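You operate a simulated robot arm through the tools that you are given. There is no shell and no other tool.

The job below is to be done with a simulated robot arm. You get a single attempt, and the scene is never put back.

JOB
Slacken both bolts of the right motor, then tap its crooked shield level.
Fine: switch to UNDO; the bolts stay in; teal driver and mallet go back.

Only the result counts: the job must be done as asked and must still hold three seconds after the hand-in. Knocking over, shifting, dropping, spilling or breaking anything else fails it.

ROBOT AND FRAMES
A 6-joint arm with a two-finger parallel gripper, fixed in place. Base frame: the origin is on the floor under the middle of its stand, x ahead of it, y to its left, z up; the work surface is at about z = 0.8. Readings come in m, degrees, newtons and seconds.
It reaches about 1.347 m from its shoulder. Its first joint turns from -166.0 to 166.0 degrees. Payload 3.91 kg.
The TCP is the grasp point between the finger pads, 0.03 m short of the fingertips. In the tool frame z runs along the fingers and y along their closing line. The gripper opens to 0.11 m. The fingers are 0.02 m wide and 0.01 m thick; the gripper's body (0.048 by 0.112 m) begins 0.055 m behind the TCP.
Orientation is told as [roll, pitch, yaw] about the base's x, y, z axes, in that order, counted from this pose: with the fingers straight down and closing along the base's y, the tool's x points along the base's -x, its y along +y and its z along -z.

CONTROLS
- The arm moves only by the tool nudge_tool. Its argument "rows" is a list of rows, each a list of 6 numbers: the shift along the tool's x, y, z in units of 40 mm (1.0 is 40 mm), then the turn, a rotation vector about the tool's x, y, z in units of 4 degrees (1.0 is 4 degrees). In form: [[x, y, z, rx, ry, rz], ...]. A call has 1 to 20 rows; each row shifts and turns the commanded pose from where the row before left it, along the tool's axes as they then stand. "grip" is the opening, from 0 (shut) to 1 (fully open), set as the call begins (left out, the last holds). A call with a number of a shift or a turn outside -1 to 1 is refused whole. Rows are played at 5 a second. More than 0.05 m and 8.6 degrees between two rows, or a gripper value outside its range, and nothing of the call is played. Where a pose cannot be reached the arm comes as near as it can. A force on the tool above 90 N (or 10 N above the force at the start of the call, whichever is more), or a blocked arm, ends the call early, and 0.2 s more pass. Each finger travels about 0.108 m/s and halts on what it meets, pressing with about 26 N; the grip force reading is that of the motor and also rises with nothing between the fingers. The clock runs only during rows and for 0.2 s after the last one: add rows that do not move to give the fingers time. It gives the time, the measured TCP pose, the force on the tool (base axes), the opening and the grip force at its end, in the units of the frame above (readings bear some noise), with the torque about the TCP (base axes, N m) and any sound that the robot's microphone picked up.
- Cameras (640 x 400 px; columns grow to the right, rows downward): "scene" is fixed at [0.0479, 0.4956, 1.6667]; the picture's right is [-0.37, -0.93, 0.00], its down [-0.62, 0.25, -0.75] and it looks along [0.69, -0.28, -0.67] (base axes); focal length 344 px, centre (320, 200). "wrist" rides on the gripper at [0.072, 0.017, -0.103] in the tool frame; the picture's right is [-0.23, 0.97, 0.00], its down [-0.76, -0.18, -0.62] and it looks along [-0.61, -0.14, 0.78] (tool axes); focal length 222 px, centre (320, 200). There is no depth. A picture from a camera that has moved, and an enlarged one, comes with that camera's place and axes in the base frame and with its lens. The place of the scene camera against the robot may be out by one fixed shift of up to 0.012 m in any direction.
- get_image(camera): a new picture of that camera. It takes no simulated time.
- zoom(camera, box): a new picture of the part [left, top, right, bottom] of that camera's present view, enlarged. It takes no simulated time.
- close_job(): hands the job in; it is judged then, once.

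Places have to be worked out from the pictures, the camera data and where the tool is seen. Open the gripper and draw the arm clear of the work before you hand the job in, unless the task says otherwise.

The tools are called after ">>>" as a command line: name --pt "numbers of a row" for each row, then --argument value for the rest, lists and objects as JSON in quotes. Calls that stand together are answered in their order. nudge_tool: Moves the arm, as the interface text tells. Its arguments: {"type":"object","properties":{"rows":{"type":"array"},"grip":{"type":"number"}},"required":["rows"]} The other tools are called the same way: get_image (camera) takes a picture; zoom (camera, box) takes an enlarged picture of a part of a camera's view; close_job () hands the job in.

At the start:

```text
t: 0.0
position: [0.5845, -0.004, 1.2396]
orientation: [0.0, -0.2, -0.2]
force: [0.0, 0.1, -0.3]
wrist_torque: [-0.01, -0.03, 0.01]
finger_gap: 0.1097
grip_force: 0.0
```

scene: 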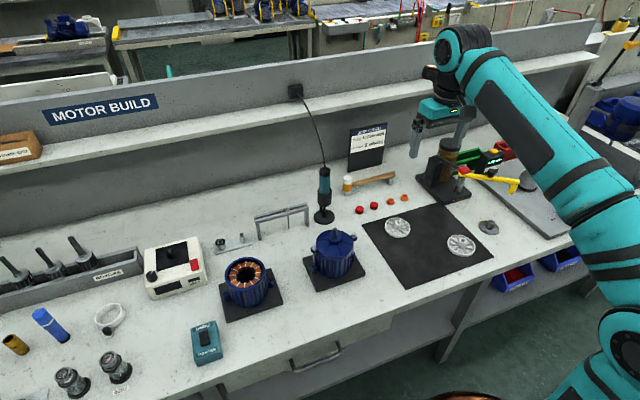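
wrist: 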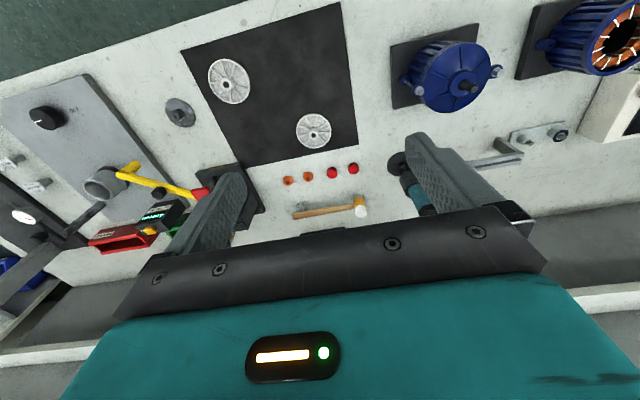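

I start by inspecting the scene closely; the newest pictures show two motors on pads, a teal driver hanging on a cord, and a mallet on the bench. I take enlarged views of the relevant areas.

>>> zoom --camera "scene" --box '[200, 160, 400, 330]'

>>> zoom --camera "scene" --box '[290, 70, 430, 240]'

>>> zoom --camera "wrist" --box '[360, 0, 640, 220]'

>>> zoom --camera "scene" --box '[330, 115, 560, 290]'

>>> zoom --camera "scene" --box '[130, 220, 270, 390]'

```text
2.35 times, centred on (300, 245) of scene
camera zoom: at [0.0479, 0.4956, 1.6667], right [-0.37, -0.93, 0.0], down [-0.62, 0.25, -0.75], along [0.69, -0.28, -0.67], focal length 810 px, centre (367, 94)
```

zoom: 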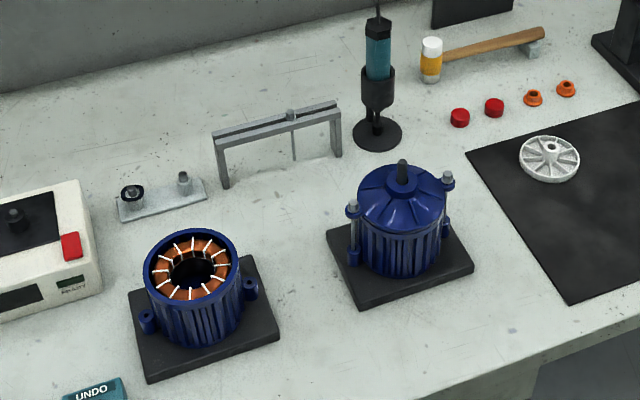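

```text
2.35 times, centred on (360, 155) of scene
camera zoom: at [0.0479, 0.4956, 1.6667], right [-0.37, -0.93, 0.0], down [-0.62, 0.25, -0.75], along [0.69, -0.28, -0.67], focal length 810 px, centre (226, 306)
```

zoom: 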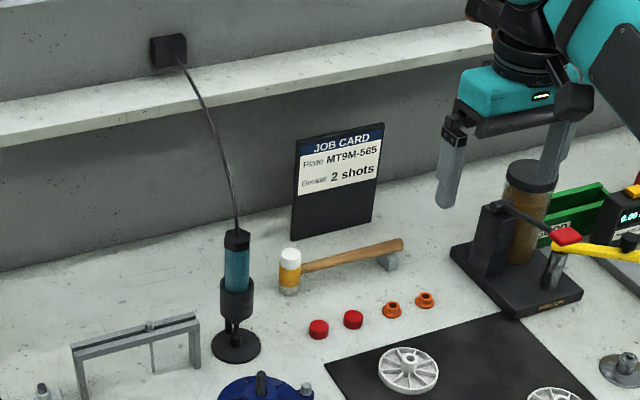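

```text
1.82 times, centred on (500, 110) of wrist
camera zoom: at [0.5113, 0.0131, 1.3428], right [0.23, 0.97, 0.0], down [0.76, -0.18, 0.62], along [0.61, -0.14, -0.78], focal length 404 px, centre (-7, 364)
```

zoom: 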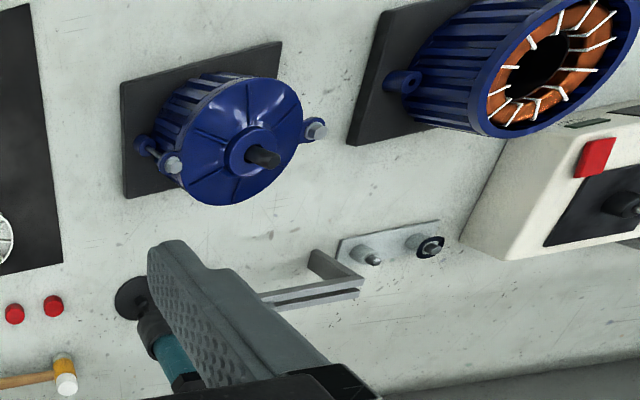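

```text
2.29 times, centred on (445, 202) of scene
camera zoom: at [0.0479, 0.4956, 1.6667], right [-0.37, -0.93, 0.0], down [-0.62, 0.25, -0.75], along [0.69, -0.28, -0.67], focal length 787 px, centre (34, 194)
```

zoom: 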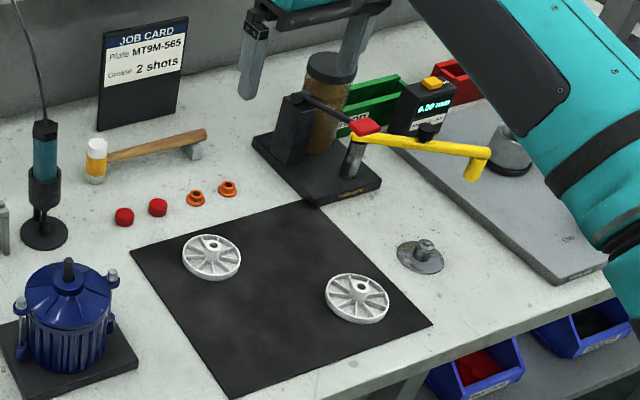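

```text
2.35 times, centred on (200, 305) of scene
camera zoom: at [0.0479, 0.4956, 1.6667], right [-0.37, -0.93, 0.0], down [-0.62, 0.25, -0.75], along [0.69, -0.28, -0.67], focal length 810 px, centre (602, -47)
```

zoom: 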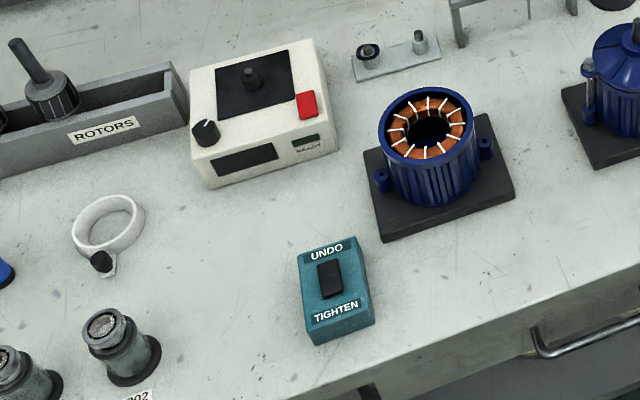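

The scene shows the teal switch box (UNDO/TIGHTEN), the teal driver standing in a holder at about (0.85, 0.15), the mallet at about (0.93, 0.02→-0.16) and the right motor at about (0.63, 0.21). I move the wrist camera up to look at the right motor more precisely.

>>> nudge_tool --pt "0.337 0.871 0.357 0 0 0" --pt "0.337 0.871 0.357 0 0 0" --pt "0.337 0.871 0.357 0 0 0" --pt "0.337 0.871 0.357 0 0 0" --pt "0.337 0.871 0.357 0 0 0" --pt "0.337 0.871 0.357 0 0 0" --pt "0.337 0.871 0.357 0 0 0" --pt "0 0 0 0 0 0" --grip 1

>>> get_image --camera "wrist"

>>> get_image --camera "scene"

```text
t: 1.8
position: [0.4908, 0.2395, 1.1398]
orientation: [0.0, -0.1, -0.2]
force: [0.3, -0.8, 0.9]
wrist_torque: [0.01, 0.02, 0.0]
finger_gap: 0.1099
grip_force: 0.0
```

```text
taken
camera wrist: at [0.4179, 0.2568, 1.2426], right [0.23, 0.97, 0.0], down [0.76, -0.18, 0.62], along [0.61, -0.14, -0.78], focal length 222 px, centre (320, 200)
```

wrist: 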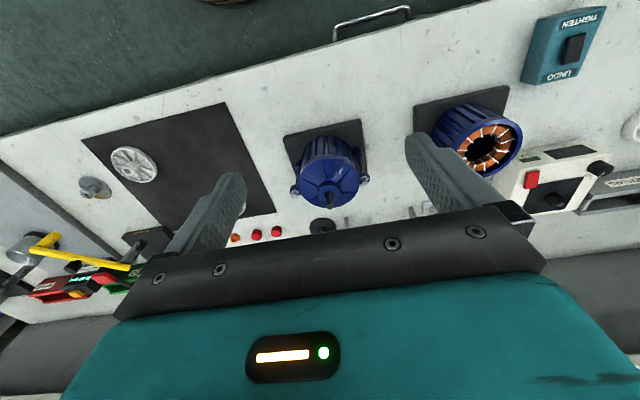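

```text
taken
```

scene: 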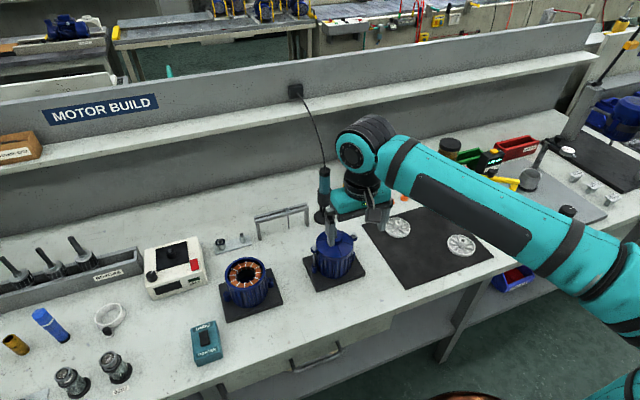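

>>> zoom --camera "wrist" --box '[260, 100, 400, 220]'

>>> zoom --camera "wrist" --box '[500, 0, 640, 100]'

>>> zoom --camera "scene" --box '[290, 215, 380, 300]'

>>> zoom --camera "scene" --box '[170, 310, 240, 375]'

```text
3.33 times, centred on (330, 160) of wrist
camera zoom: at [0.4179, 0.2568, 1.2426], right [0.23, 0.97, 0.0], down [0.76, -0.18, 0.62], along [0.61, -0.14, -0.78], focal length 740 px, centre (287, 333)
```

zoom: 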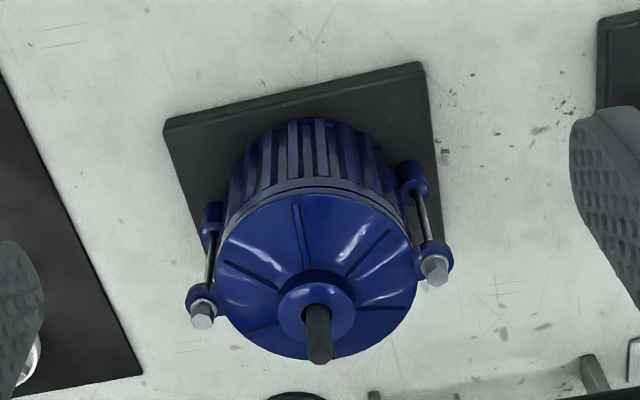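

```text
4.00 times, centred on (570, 50) of wrist
camera zoom: at [0.4179, 0.2568, 1.2426], right [0.23, 0.97, 0.0], down [0.76, -0.18, 0.62], along [0.61, -0.14, -0.78], focal length 888 px, centre (-680, 800)
```

zoom: 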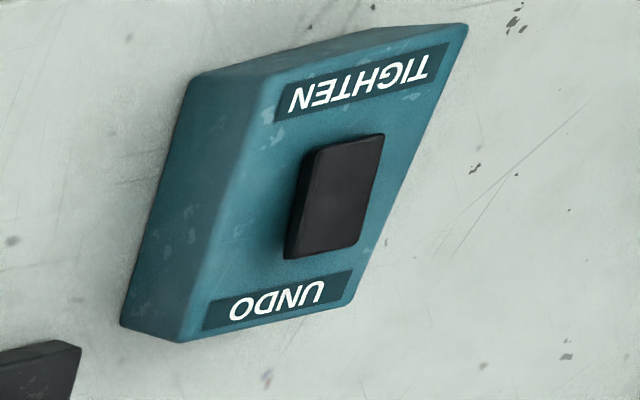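

```text
4.71 times, centred on (335, 258) of scene
camera zoom: at [0.0479, 0.4956, 1.6667], right [-0.37, -0.93, 0.0], down [-0.62, 0.25, -0.75], along [0.69, -0.28, -0.67], focal length 1620 px, centre (249, -71)
```

zoom: 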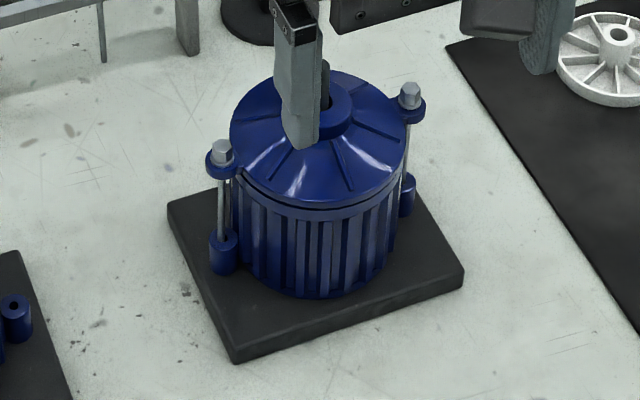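

```text
6.15 times, centred on (205, 342) of scene
camera zoom: at [0.0479, 0.4956, 1.6667], right [-0.37, -0.93, 0.0], down [-0.62, 0.25, -0.75], along [0.69, -0.28, -0.67], focal length 2118 px, centre (1028, -677)
```

zoom: 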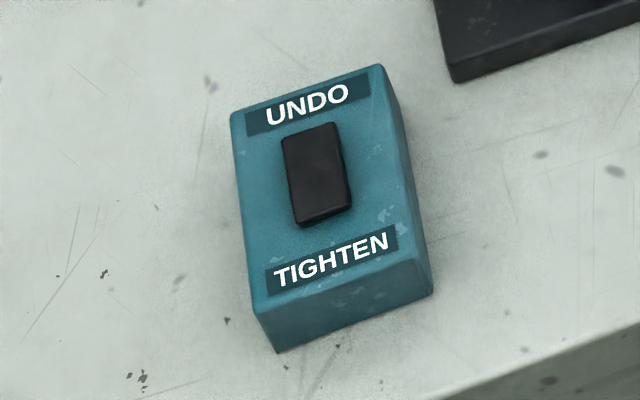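

The switch's UNDO end is on the far (+x) side of the rocker, estimated near (0.53, 0.61, 0.85). I close the fingers and move near it for an exact look.

>>> nudge_tool --pt "0.097 0.974 0.35 0 0 0" --pt "0.097 0.974 0.35 0 0 0" --pt "0.097 0.974 0.35 0 0 0" --pt "0.097 0.974 0.35 0 0 0" --pt "0.097 0.974 0.35 0 0 0" --pt "0.097 0.974 0.35 0 0 0" --pt "0.097 0.974 0.35 0 0 0" --pt "0.097 0.974 0.35 0 0 0" --pt "0.097 0.974 0.35 0 0 0" --pt "0.097 0.974 0.35 0 0 0" --pt "0 0 0 0 0 0" --grip 0

>>> get_image --camera "wrist"

>>> get_image --camera "scene"

```text
t: 4.2
position: [0.4513, 0.6296, 0.9971]
orientation: [-0.1, 0.0, -0.1]
force: [-0.9, 0.0, -0.3]
wrist_torque: [-0.04, -0.01, 0.05]
finger_gap: 0.0
grip_force: 26.3
```

```text
taken
camera wrist: at [0.3796, 0.6478, 1.1002], right [0.23, 0.97, 0.0], down [0.76, -0.18, 0.62], along [0.61, -0.14, -0.78], focal length 222 px, centre (320, 200)
```

wrist: 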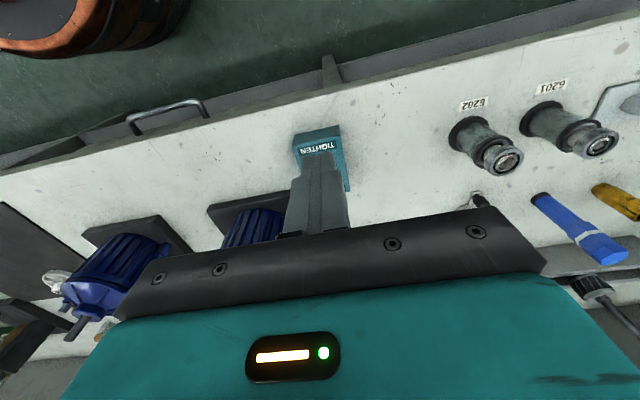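

```text
taken
```

scene: 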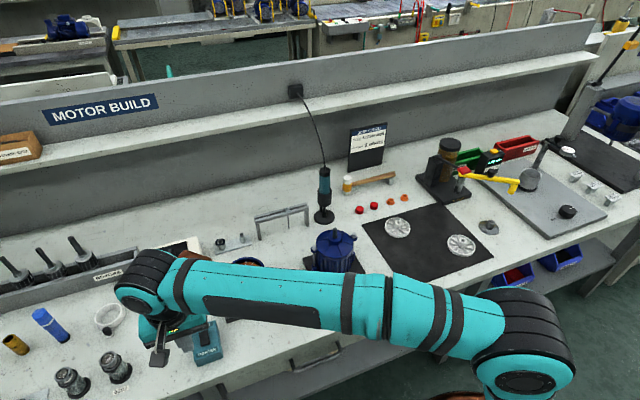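

The closed fingers hide the rocker, so I open them and take an enlarged look.

>>> nudge_tool --pt "0.3 0 0 0 0 0" --pt "0 0 0 0 0 0" --pt "0 0 0 0 0 0" --pt "0 0 0 0 0 0" --grip 1

>>> zoom --camera "wrist" --box '[260, 110, 380, 210]'

>>> zoom --camera "scene" --box '[170, 310, 240, 375]'

```text
t: 5.2
position: [0.4394, 0.6306, 0.9978]
orientation: [-0.2, -0.1, -0.1]
force: [0.5, 0.2, 0.1]
wrist_torque: [0.01, -0.05, 0.01]
finger_gap: 0.1096
grip_force: 0.1
```

```text
4.00 times, centred on (320, 160) of wrist
camera zoom: at [0.3671, 0.6473, 1.1008], right [0.23, 0.97, 0.0], down [0.76, -0.18, 0.62], along [0.61, -0.14, -0.78], focal length 888 px, centre (320, 360)
```

zoom: 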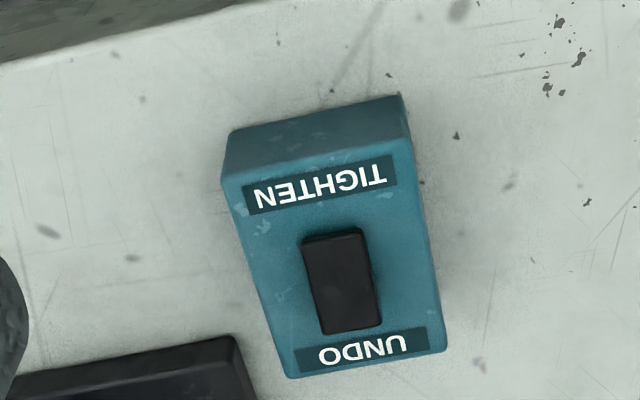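

```text
6.15 times, centred on (205, 342) of scene
camera zoom: at [0.0479, 0.4956, 1.6667], right [-0.37, -0.93, 0.0], down [-0.62, 0.25, -0.75], along [0.69, -0.28, -0.67], focal length 2118 px, centre (1028, -677)
```

zoom: 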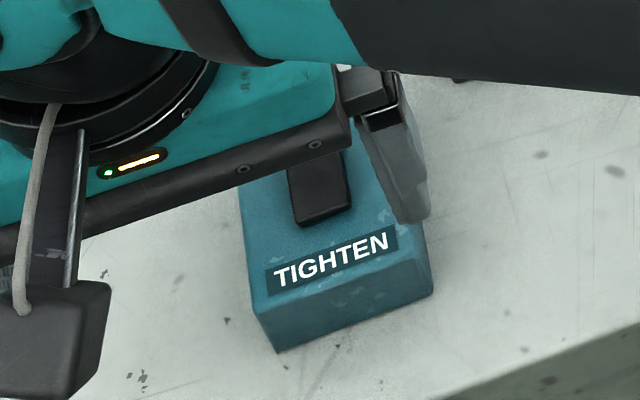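

Triangulating the two wrist views puts the rocker centre at about (0.534, 0.616, 0.847) with the UNDO end at x≈0.555. I close the fingers and move over the UNDO half.

>>> nudge_tool --pt "-0.6725 -0.0975 0.3 0 0 0" --pt "-0.6725 -0.0975 0.4 0 0 0" --pt "-0.6725 -0.0975 0.5 0 0 0" --pt "-0.6725 -0.0975 0.5 0 0 0" --pt "0 0 0 0 0 0" --pt "0 0 0 0 0 0" --grip 0

>>> get_image --camera "wrist"

>>> zoom --camera "scene" --box '[150, 280, 260, 375]'

```text
t: 6.6
position: [0.5475, 0.6139, 0.9299]
orientation: [-0.2, -0.1, -0.1]
force: [0.8, 1.0, -0.6]
wrist_torque: [-0.01, 0.03, -0.04]
finger_gap: 0.0
grip_force: 26.1
```

```text
taken
camera wrist: at [0.4756, 0.6311, 1.0332], right [0.23, 0.97, 0.0], down [0.76, -0.18, 0.62], along [0.61, -0.14, -0.78], focal length 222 px, centre (320, 200)
```

wrist: 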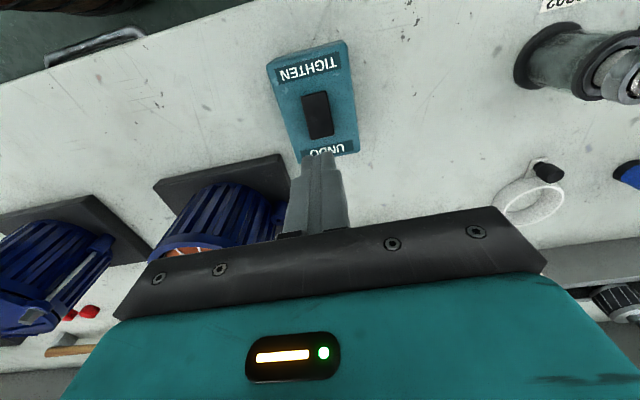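

```text
4.21 times, centred on (205, 328) of scene
camera zoom: at [0.0479, 0.4956, 1.6667], right [-0.37, -0.93, 0.0], down [-0.62, 0.25, -0.75], along [0.69, -0.28, -0.67], focal length 1449 px, centre (804, -337)
```

zoom: 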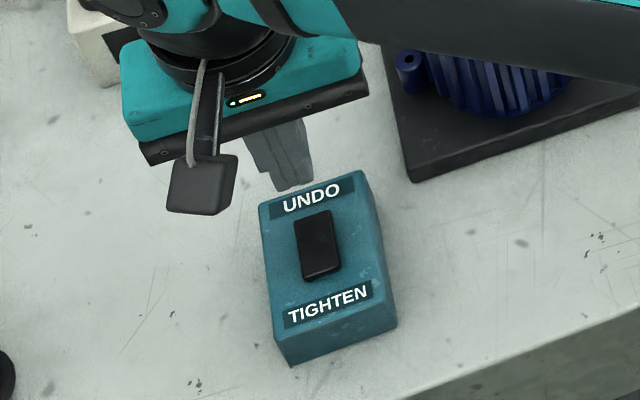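

The tip is above the UNDO half of the rocker (tip covers x≈0.538–0.558, y≈0.614). I lower gently and watch the force and sound.

>>> nudge_tool --pt "0.03 0 0.5 0 0 0" --pt "0 0 0.4 0 0 0" --pt "0 0 0.15 0 0 0" --pt "0 0 0.1 0 0 0" --pt "0 0 0.05 0 0 0"

```text
t: 7.8
position: [0.546, 0.6124, 0.8817]
orientation: [-0.2, 0.0, -0.1]
force: [-0.9, 0.3, -0.2]
wrist_torque: [-0.05, 0.01, -0.01]
finger_gap: 0.0001
grip_force: 25.3
```

No contact yet (force about zero with the tip at z≈0.852). I continue in 2 mm steps.

>>> nudge_tool --pt "0 0 0.05 0 0 0" --pt "0 0 0.05 0 0 0" --pt "0 0 0.05 0 0 0"

>>> zoom --camera "scene" --box '[150, 280, 260, 375]'

```text
t: 8.6
position: [0.5455, 0.6119, 0.8785]
orientation: [0.1, -0.2, -0.1]
force: [4.9, 3.1, 23.9]
wrist_torque: [0.05, 0.09, 0.12]
finger_gap: 0.0
grip_force: 25.9
```

```text
4.21 times, centred on (205, 328) of scene
camera zoom: at [0.0479, 0.4956, 1.6667], right [-0.37, -0.93, 0.0], down [-0.62, 0.25, -0.75], along [0.69, -0.28, -0.67], focal length 1449 px, centre (804, -337)
```

zoom: 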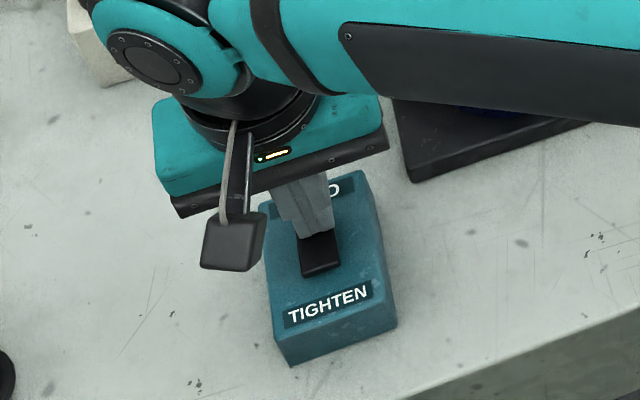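

Contact with 24 N and no click yet. I press slightly more.

>>> nudge_tool --pt "0 0 0.04 0 0 0" --pt "0 0 0.04 0 0 0" --pt "0 0 0 0 0 0"

>>> zoom --camera "scene" --box '[170, 310, 240, 375]'

```text
t: 9.4
position: [0.5461, 0.612, 0.8789]
orientation: [0.4, -0.3, -0.2]
force: [17.2, 12.1, 79.6]
wrist_torque: [0.31, 0.22, 0.1]
finger_gap: 0.0
grip_force: 26.0
```

```text
6.15 times, centred on (205, 342) of scene
camera zoom: at [0.0479, 0.4956, 1.6667], right [-0.37, -0.93, 0.0], down [-0.62, 0.25, -0.75], along [0.69, -0.28, -0.67], focal length 2118 px, centre (1028, -677)
```

zoom: 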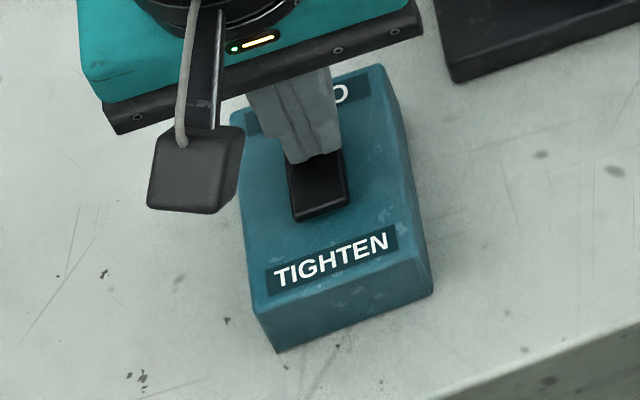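

Force rose to 80 N without further travel, so it is at a stop. I back off and look at the rocker's state.

>>> nudge_tool --pt "0 0 -0.3 0 0 0" --pt "0 0 -0.7 0 0 0" --pt "0.5 0 -0.8 0 0 0" --pt "0.8 0 -0.5 0 0 0" --pt "0.8 0 0 0 0 0" --pt "0.8 0 0 0 0 0"

>>> get_image --camera "wrist"

>>> zoom --camera "scene" --box '[170, 310, 240, 375]'

```text
t: 10.8
position: [0.4291, 0.6122, 0.9654]
orientation: [-0.1, -0.1, -0.1]
force: [0.0, -0.1, -0.5]
wrist_torque: [0.0, 0.04, 0.01]
finger_gap: 0.0
grip_force: 26.0
```

```text
taken
camera wrist: at [0.3574, 0.6306, 1.0692], right [0.23, 0.97, 0.0], down [0.76, -0.18, 0.62], along [0.61, -0.14, -0.78], focal length 222 px, centre (320, 200)
```

wrist: 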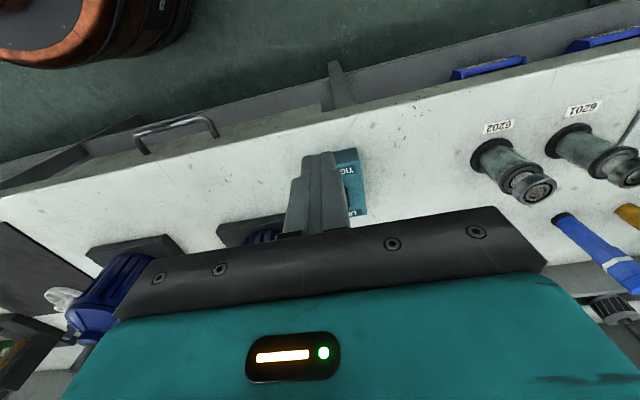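

```text
6.15 times, centred on (205, 342) of scene
camera zoom: at [0.0479, 0.4956, 1.6667], right [-0.37, -0.93, 0.0], down [-0.62, 0.25, -0.75], along [0.69, -0.28, -0.67], focal length 2118 px, centre (1028, -677)
```

zoom: 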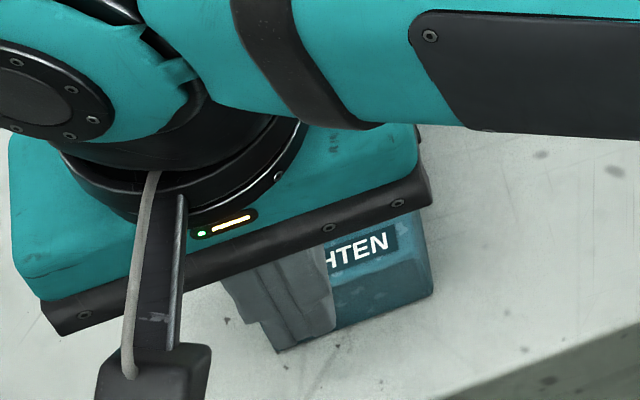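

The arm hides the box from both cameras, so I move aside toward the motors and open the fingers.

>>> nudge_tool --pt "0 -1 -0.5 0 0 0" --pt "0 -1 -0.5 0 0 0" --pt "0 -1 -0.5 0 0 0" --pt "0 -1 -0.5 0 0 0" --pt "0 0 0 0 0 0" --grip 1

>>> zoom --camera "scene" --box '[170, 310, 240, 375]'

>>> get_image --camera "wrist"

```text
t: 12.0
position: [0.4299, 0.4518, 1.0476]
orientation: [0.0, -0.1, -0.1]
force: [0.2, 0.4, -0.2]
wrist_torque: [-0.01, 0.04, -0.01]
finger_gap: 0.1099
grip_force: 0.0
```

```text
6.15 times, centred on (205, 342) of scene
camera zoom: at [0.0479, 0.4956, 1.6667], right [-0.37, -0.93, 0.0], down [-0.62, 0.25, -0.75], along [0.69, -0.28, -0.67], focal length 2118 px, centre (1028, -677)
```

zoom: 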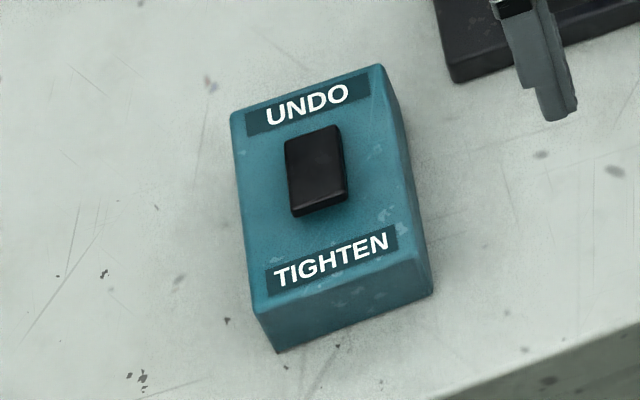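

```text
taken
camera wrist: at [0.3573, 0.4708, 1.1497], right [0.23, 0.97, 0.0], down [0.76, -0.18, 0.62], along [0.61, -0.14, -0.78], focal length 222 px, centre (320, 200)
```

wrist: 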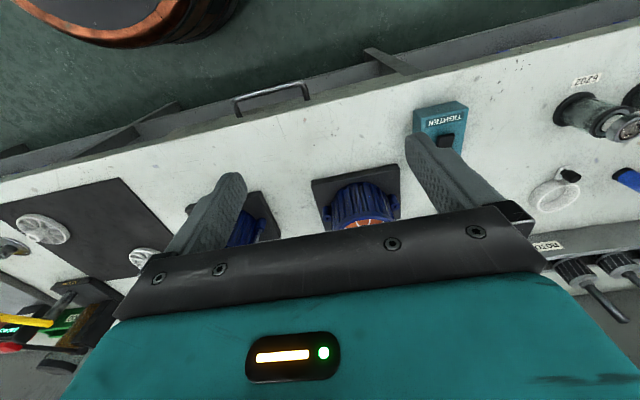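

The rocker's TIGHTEN end now sits higher in the picture than before (about 10 px), which suggests it has flipped to UNDO. I zoom in to confirm.

>>> zoom --camera "scene" --box '[190, 320, 220, 350]'

>>> zoom --camera "wrist" --box '[400, 90, 490, 160]'

```text
13.33 times, centred on (205, 335) of scene
camera zoom: at [0.0479, 0.4956, 1.6667], right [-0.37, -0.93, 0.0], down [-0.62, 0.25, -0.75], along [0.69, -0.28, -0.67], focal length 4589 px, centre (1853, -1600)
```

zoom: 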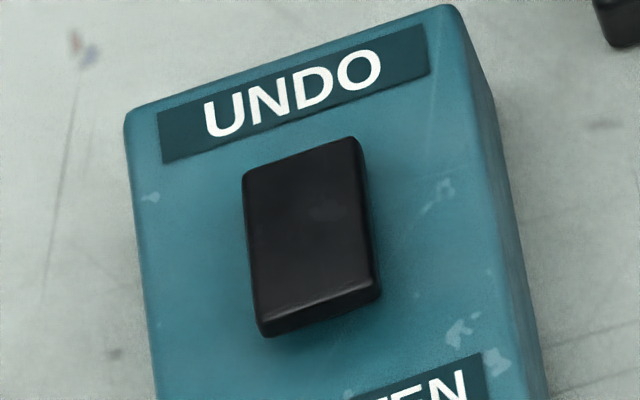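

```text
5.71 times, centred on (445, 125) of wrist
camera zoom: at [0.3573, 0.4708, 1.1497], right [0.23, 0.97, 0.0], down [0.76, -0.18, 0.62], along [0.61, -0.14, -0.78], focal length 1269 px, centre (-394, 629)
```

zoom: 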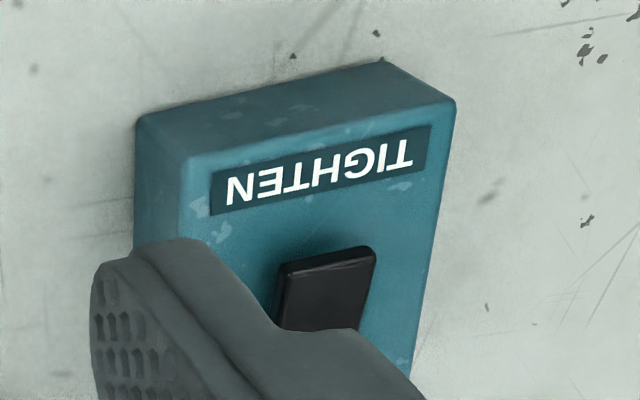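

The rocker is now down at UNDO. Next I measure the right motor's bolts with wrist views from two positions.

>>> nudge_tool --pt "-0.25 -0.95 0 0 0 0" --pt "-0.25 -0.95 0 0 0 0" --pt "-0.25 -0.95 0 0 0 0" --pt "-0.25 -0.95 0 0 0 0" --pt "0 0 0 0 0 0"

>>> zoom --camera "wrist" --box '[200, 80, 360, 210]'

>>> nudge_tool --pt "0 -0.9 0 0 0 0" --pt "0 -0.9 0 0 0 0" --pt "0 -0.9 0 0 0 0" --pt "0 0 0 0 0 0"

>>> get_image --camera "wrist"

>>> zoom --camera "wrist" --box '[250, 80, 410, 210]'

```text
t: 13.2
position: [0.4694, 0.3026, 1.0436]
orientation: [0.0, -0.1, 0.0]
force: [-0.2, 0.8, 0.6]
wrist_torque: [0.01, 0.03, 0.0]
finger_gap: 0.1101
grip_force: 0.1
```

```text
3.08 times, centred on (280, 145) of wrist
camera zoom: at [0.3971, 0.3198, 1.1476], right [0.23, 0.97, 0.0], down [0.76, -0.18, 0.62], along [0.61, -0.14, -0.78], focal length 684 px, centre (443, 369)
```

zoom: 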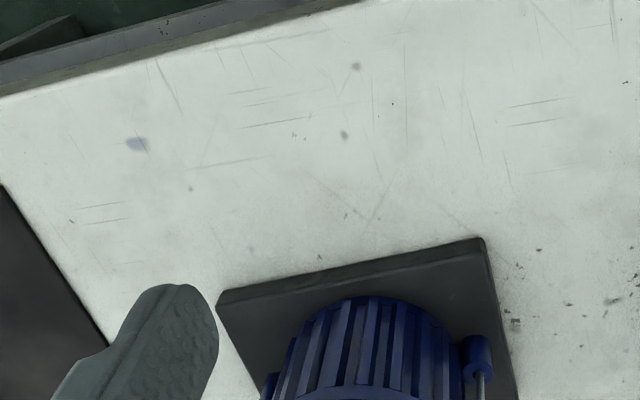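

```text
t: 14.2
position: [0.4682, 0.1935, 1.0454]
orientation: [-0.1, -0.1, -0.2]
force: [-0.3, -1.0, -0.2]
wrist_torque: [0.0, 0.02, 0.0]
finger_gap: 0.1098
grip_force: 0.1
```

```text
taken
camera wrist: at [0.3969, 0.2117, 1.1487], right [0.23, 0.97, 0.0], down [0.76, -0.18, 0.62], along [0.61, -0.14, -0.78], focal length 222 px, centre (320, 200)
```

wrist: 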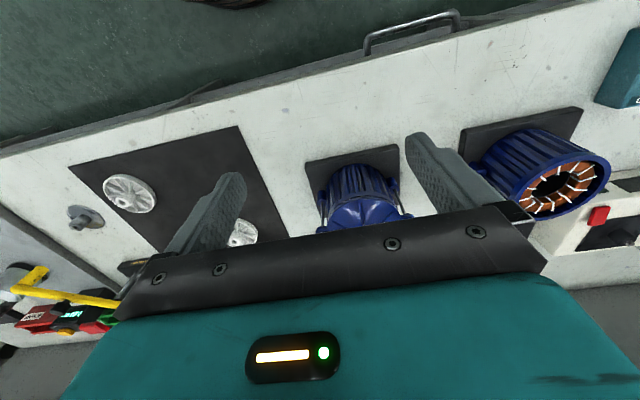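

```text
3.08 times, centred on (330, 145) of wrist
camera zoom: at [0.3969, 0.2117, 1.1487], right [0.23, 0.97, 0.0], down [0.76, -0.18, 0.62], along [0.61, -0.14, -0.78], focal length 684 px, centre (289, 369)
```

zoom: 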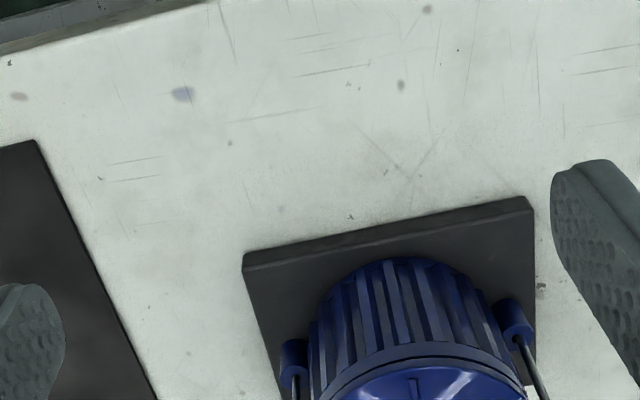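

The bolt heads are hidden behind the gripper body from here. I go higher and further forward and take views from two lateral positions.

>>> nudge_tool --pt "-0.4 -0.5 -0.8 0 0 0" --pt "-0.4 -0.5 -0.8 0 0 0" --pt "-0.5 -0.6 -0.8 0 0 0" --pt "0 0 0 0 0 0"

>>> get_image --camera "wrist"

>>> zoom --camera "wrist" --box '[340, 80, 480, 210]'

>>> nudge_tool --pt "0 1 0 0 0 0" --pt "0 1 0 0 0 0" --pt "0 1 0 0 0 0" --pt "0 1 0 0 0 0" --pt "0 0.9 0 0 0 0" --pt "0 0 0 0 0 0"

>>> get_image --camera "wrist"

>>> zoom --camera "wrist" --box '[200, 80, 340, 210]'

```text
t: 15.2
position: [0.5214, 0.13, 1.1432]
orientation: [0.1, 0.0, -0.1]
force: [-0.3, -1.1, -0.2]
wrist_torque: [0.03, -0.03, 0.02]
finger_gap: 0.1102
grip_force: 0.1
```

```text
taken
camera wrist: at [0.4486, 0.1479, 1.2457], right [0.23, 0.97, 0.0], down [0.76, -0.18, 0.62], along [0.61, -0.14, -0.78], focal length 222 px, centre (320, 200)
```

wrist: 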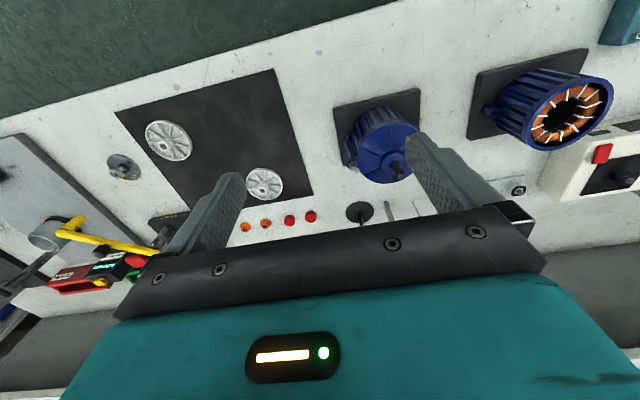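

```text
3.08 times, centred on (410, 145) of wrist
camera zoom: at [0.4486, 0.1479, 1.2457], right [0.23, 0.97, 0.0], down [0.76, -0.18, 0.62], along [0.61, -0.14, -0.78], focal length 684 px, centre (43, 369)
```

zoom: 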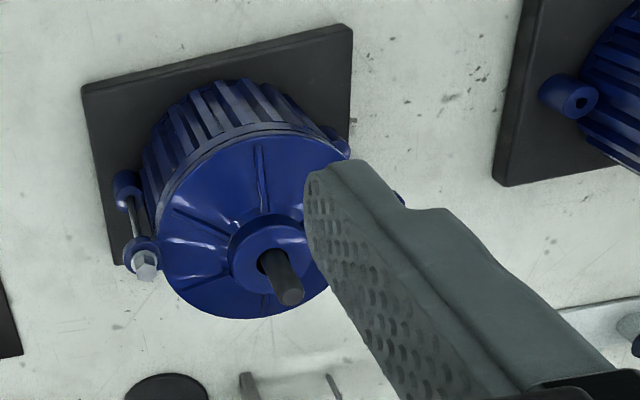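

```text
t: 16.6
position: [0.5217, 0.3253, 1.1412]
orientation: [-0.1, -0.1, -0.1]
force: [-0.6, -1.0, 0.3]
wrist_torque: [0.03, -0.01, 0.0]
finger_gap: 0.1099
grip_force: 0.0
```

```text
taken
camera wrist: at [0.4487, 0.3433, 1.245], right [0.23, 0.97, 0.0], down [0.76, -0.18, 0.62], along [0.61, -0.14, -0.78], focal length 222 px, centre (320, 200)
```

wrist: 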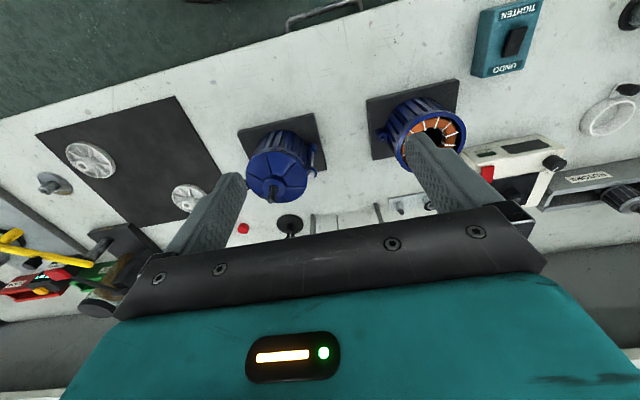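

```text
3.08 times, centred on (270, 145) of wrist
camera zoom: at [0.4487, 0.3433, 1.245], right [0.23, 0.97, 0.0], down [0.76, -0.18, 0.62], along [0.61, -0.14, -0.78], focal length 684 px, centre (474, 369)
```

zoom: 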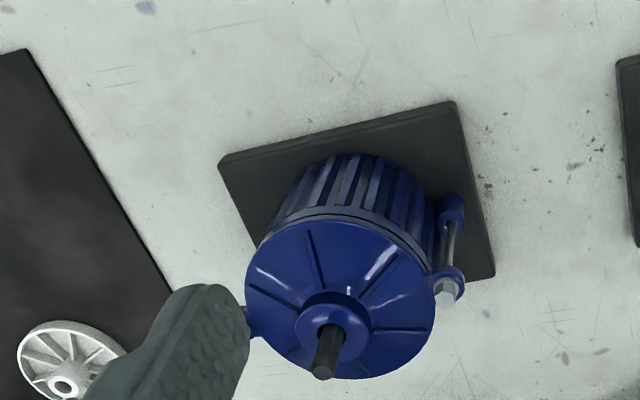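

Bolt heads triangulate to about (0.635, 0.159, 0.939) and (0.638, 0.282, 0.931), with the shaft tip at (0.642, 0.219, 0.979). Now I move to look at the driver and its stand.

>>> nudge_tool --pt "-0.743 -0.73 -0.05 0 0 0" --pt "-0.743 -0.73 -0.05 0 0 0" --pt "-0.743 -0.73 -0.05 0 0 0" --pt "-0.743 -0.73 -0.05 0 0 0" --pt "-0.743 -0.73 0 0 0 0" --pt "-0.743 -0.73 0 0 0 0" --pt "0 0 0 0 0 0"

>>> get_image --camera "wrist"

>>> zoom --camera "wrist" --box '[250, 110, 420, 230]'

>>> get_image --camera "scene"

```text
t: 18.2
position: [0.6999, 0.1498, 1.1502]
orientation: [-0.1, 0.0, -0.2]
force: [0.0, 0.3, -0.4]
wrist_torque: [0.0, -0.03, 0.0]
finger_gap: 0.1101
grip_force: 0.1
```

```text
taken
camera wrist: at [0.6272, 0.1674, 1.2533], right [0.23, 0.97, 0.0], down [0.76, -0.18, 0.62], along [0.61, -0.14, -0.78], focal length 222 px, centre (320, 200)
```

wrist: 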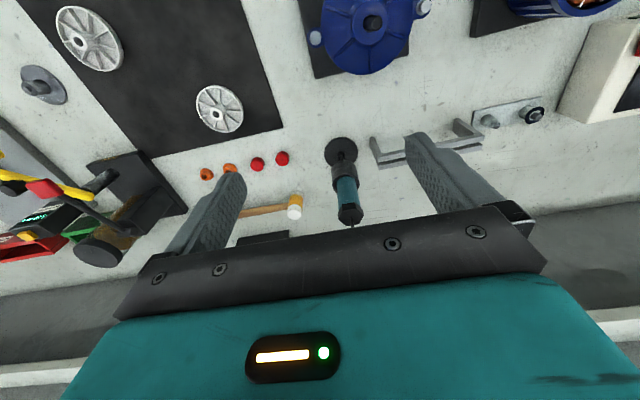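

```text
3.33 times, centred on (335, 170) of wrist
camera zoom: at [0.6272, 0.1674, 1.2533], right [0.23, 0.97, 0.0], down [0.76, -0.18, 0.62], along [0.61, -0.14, -0.78], focal length 740 px, centre (270, 300)
```

zoom: 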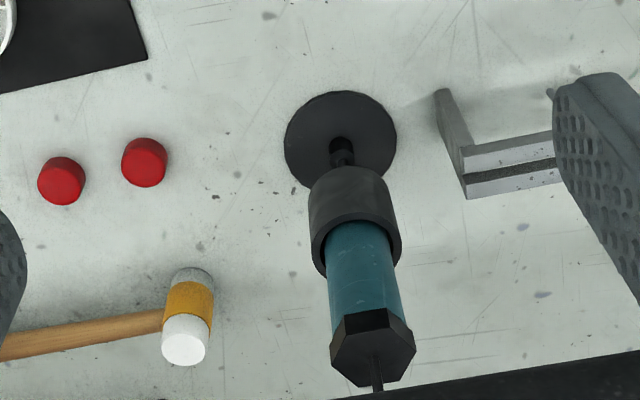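

```text
taken
```

scene: 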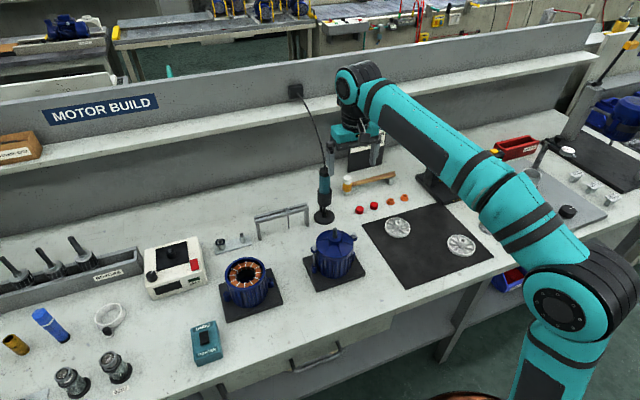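

I zoom on the driver and its stand in the scene view to see how it is held.

>>> zoom --camera "scene" --box '[295, 150, 355, 230]'

>>> zoom --camera "wrist" --box '[315, 130, 375, 190]'

>>> zoom --camera "scene" --box '[295, 220, 375, 300]'

```text
5.00 times, centred on (325, 190) of scene
camera zoom: at [0.0479, 0.4956, 1.6667], right [-0.37, -0.93, 0.0], down [-0.62, 0.25, -0.75], along [0.69, -0.28, -0.67], focal length 1721 px, centre (295, 250)
```

zoom: 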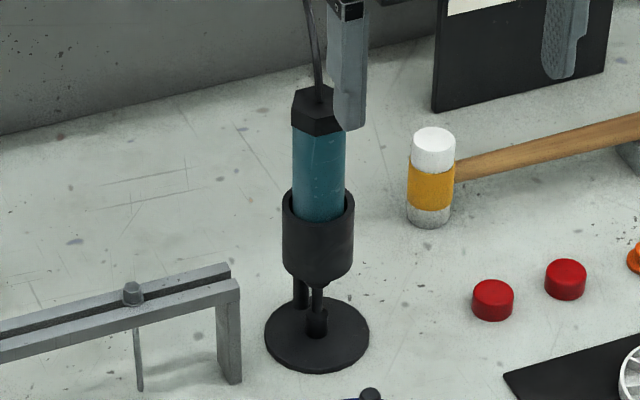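

```text
6.67 times, centred on (345, 160) of wrist
camera zoom: at [0.6272, 0.1674, 1.2533], right [0.23, 0.97, 0.0], down [0.76, -0.18, 0.62], along [0.61, -0.14, -0.78], focal length 1481 px, centre (153, 467)
```

zoom: 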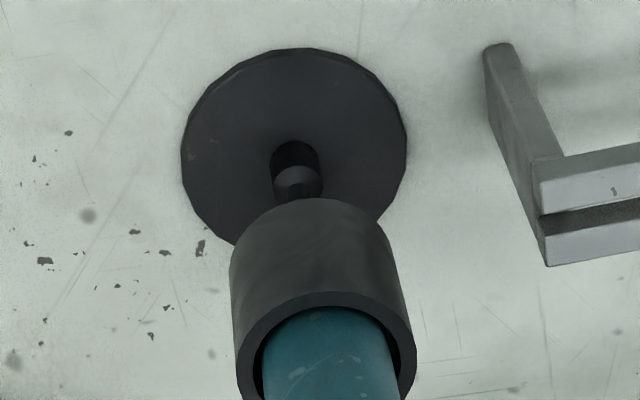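

```text
5.00 times, centred on (335, 260) of scene
camera zoom: at [0.0479, 0.4956, 1.6667], right [-0.37, -0.93, 0.0], down [-0.62, 0.25, -0.75], along [0.69, -0.28, -0.67], focal length 1721 px, centre (245, -100)
```

zoom: 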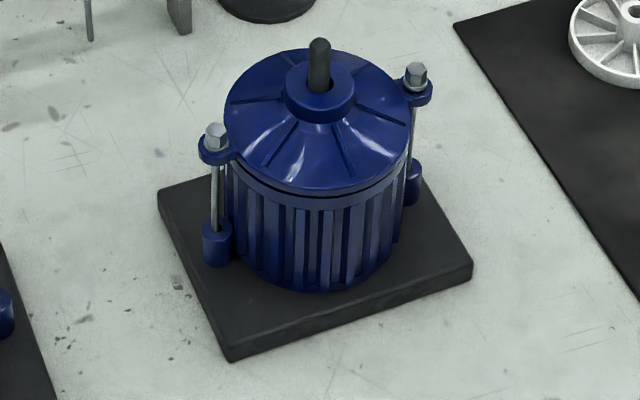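

The driver's axis is at about (0.857, 0.160), its cup rim at z≈0.925, teal body exposed from 0.93 to 0.995, and a cord at the top. I'll tilt the tool 60° forward so the gripper clears the cord, rotating in place first.

>>> nudge_tool --pt "0 0 0 0 -1 0" --pt "0 0 0 0 -1 0" --pt "0 0 0 0 -1 0" --pt "0 0 0 0 -1 0" --pt "0 0 0 0 -1 0" --pt "0 0 0 0 -1 0" --pt "0 0 0 0 -1 0" --pt "0 0 0 0 -1 0" --pt "0 0 0 0 -1 0" --pt "0 0 0 0 -1 0" --pt "0 0 0 0 -1 0" --pt "0 0 0 0 -1 0" --pt "0 0 0 0 -1 0" --pt "0 0 0 0 -1 0" --pt "0 0 0 0 -1 0" --pt "0 0 0 0 0 0" --grip 1

>>> get_image --camera "wrist"

>>> get_image --camera "scene"

```text
t: 21.6
position: [0.6993, 0.1507, 1.1496]
orientation: [-0.2, -60.1, -0.1]
force: [0.1, 0.1, 0.6]
wrist_torque: [0.01, 0.01, 0.01]
finger_gap: 0.1103
grip_force: 0.0
```

```text
taken
camera wrist: at [0.5737, 0.1678, 1.1388], right [0.11, 0.97, 0.2], down [-0.16, -0.18, 0.97], along [0.98, -0.14, 0.14], focal length 222 px, centre (320, 200)
```

wrist: 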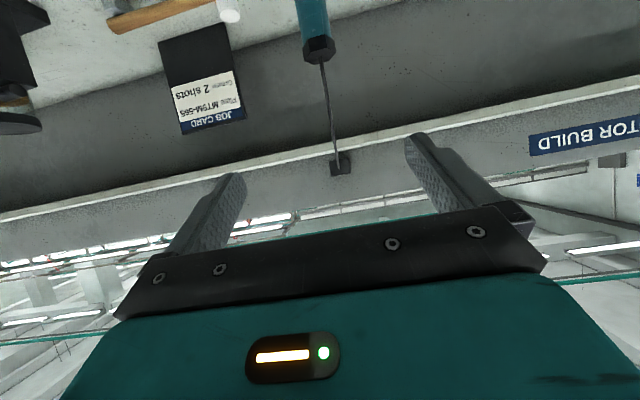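

```text
taken
```

scene: 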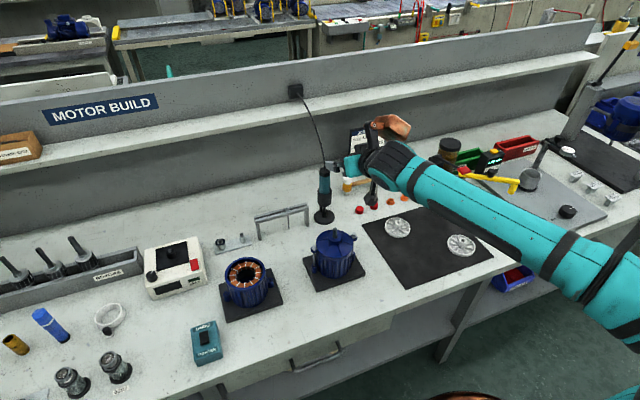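

The 60° tilt works. The camera pod would hit the motor if I came in low from behind, so I go over the driver first at z≈1.10 and will then descend straight with fingers open either side of it.

>>> nudge_tool --pt "-0.19 0.058 0.944 0 0 0" --pt "-0.19 0.058 0.944 0 0 0" --pt "-0.19 0.058 0.944 0 0 0" --pt "-0.19 0.058 0.944 0 0 0" --pt "0 0 0 0 0 0" --grip 1

>>> get_image --camera "wrist"

>>> zoom --camera "scene" --box '[270, 80, 430, 240]'

```text
t: 22.8
position: [0.8449, 0.1592, 1.101]
orientation: [-0.1, -60.1, -0.1]
force: [0.3, -0.3, -0.2]
wrist_torque: [0.01, -0.02, -0.02]
finger_gap: 0.1101
grip_force: 0.2
```

```text
taken
camera wrist: at [0.7197, 0.1765, 1.0892], right [0.11, 0.97, 0.2], down [-0.16, -0.18, 0.97], along [0.98, -0.14, 0.14], focal length 222 px, centre (320, 200)
```

wrist: 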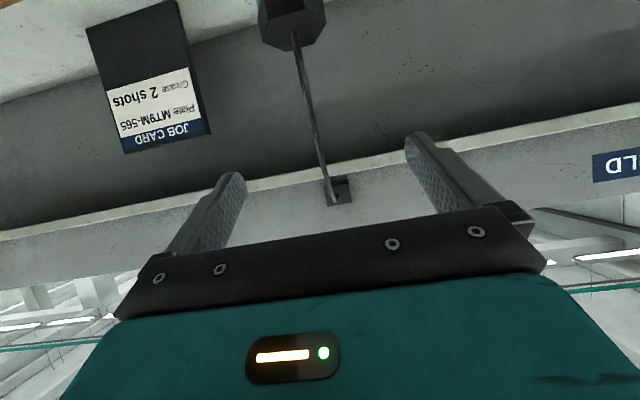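

```text
2.50 times, centred on (350, 160) of scene
camera zoom: at [0.0479, 0.4956, 1.6667], right [-0.37, -0.93, 0.0], down [-0.62, 0.25, -0.75], along [0.69, -0.28, -0.67], focal length 860 px, centre (245, 300)
```

zoom: 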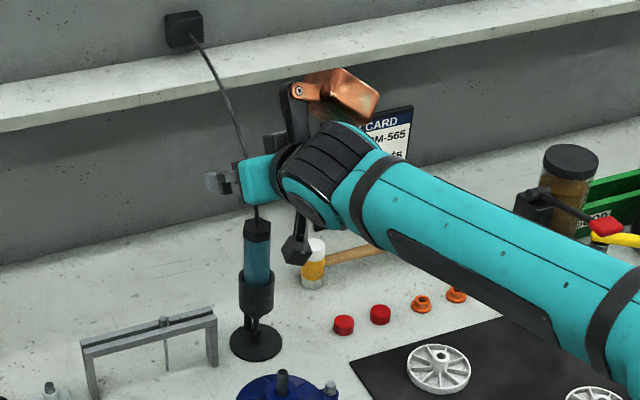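

The driver projection matches my estimate (cap at pixel ~(294,40)). I descend straight down around the driver to z≈0.962.

>>> nudge_tool --pt "0.7524 0 0.434 0 0 0" --pt "0.7524 0 0.434 0 0 0" --pt "0.677 0.02 0.564 0 0 0" --pt "0 0 0 0 0 0" --grip 1

>>> get_image --camera "wrist"

>>> zoom --camera "scene" --box '[290, 130, 380, 230]'

```text
t: 23.8
position: [0.8512, 0.1599, 0.9963]
orientation: [0.0, -60.1, 0.0]
force: [0.5, -0.3, 0.2]
wrist_torque: [0.02, 0.0, -0.01]
finger_gap: 0.1101
grip_force: 0.0
```

```text
taken
camera wrist: at [0.7257, 0.1768, 0.9849], right [0.11, 0.97, 0.2], down [-0.16, -0.18, 0.97], along [0.98, -0.14, 0.14], focal length 222 px, centre (320, 200)
```

wrist: 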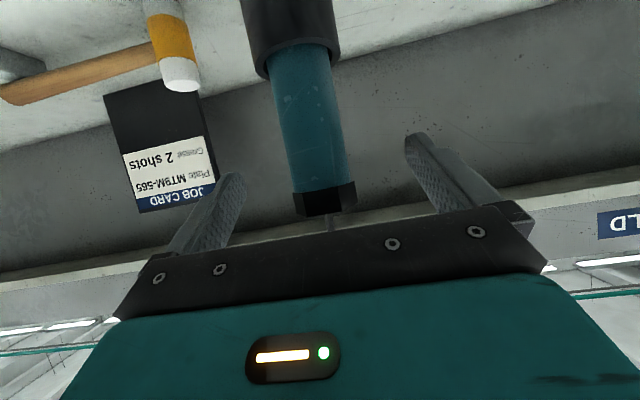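

```text
4.00 times, centred on (335, 180) of scene
camera zoom: at [0.0479, 0.4956, 1.6667], right [-0.37, -0.93, 0.0], down [-0.62, 0.25, -0.75], along [0.69, -0.28, -0.67], focal length 1377 px, centre (260, 280)
```

zoom: 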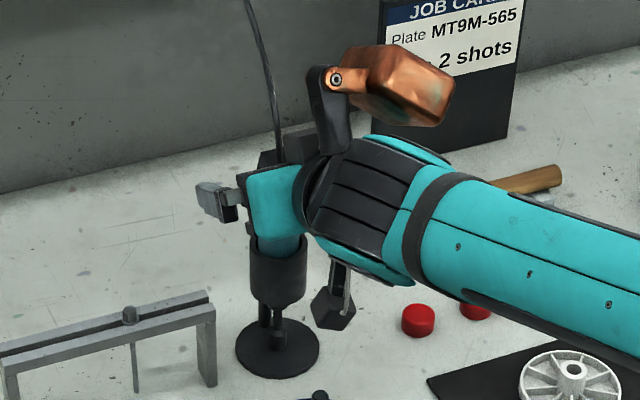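

The teal body spans z≈0.937–0.995 and is centred between the fingers. I move to z≈0.968 with the axis at the TCP, then close.

>>> nudge_tool --pt "0.265 0.02 0.24 0 0 0" --pt "0.265 0.02 0.24 0 0 0" --pt "0 0 0 0 0 0" --grip 1

>>> get_image --camera "wrist"

```text
t: 24.6
position: [0.8567, 0.16, 0.9694]
orientation: [-0.1, -60.2, -0.1]
force: [0.0, 1.6, 0.1]
wrist_torque: [0.01, 0.03, -0.03]
finger_gap: 0.1101
grip_force: 0.0
```

```text
taken
camera wrist: at [0.732, 0.1788, 0.9575], right [0.11, 0.97, 0.2], down [-0.16, -0.18, 0.97], along [0.98, -0.14, 0.14], focal length 222 px, centre (320, 200)
```

wrist: 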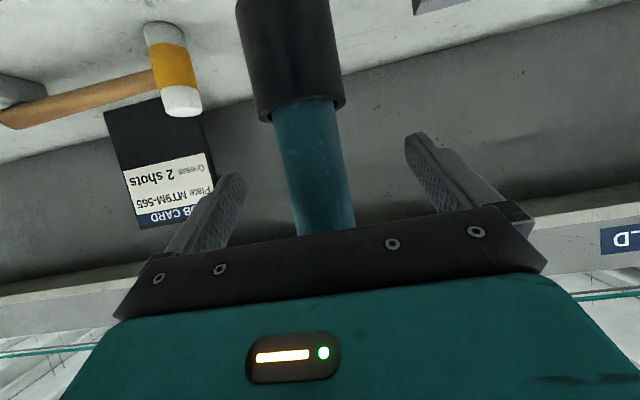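

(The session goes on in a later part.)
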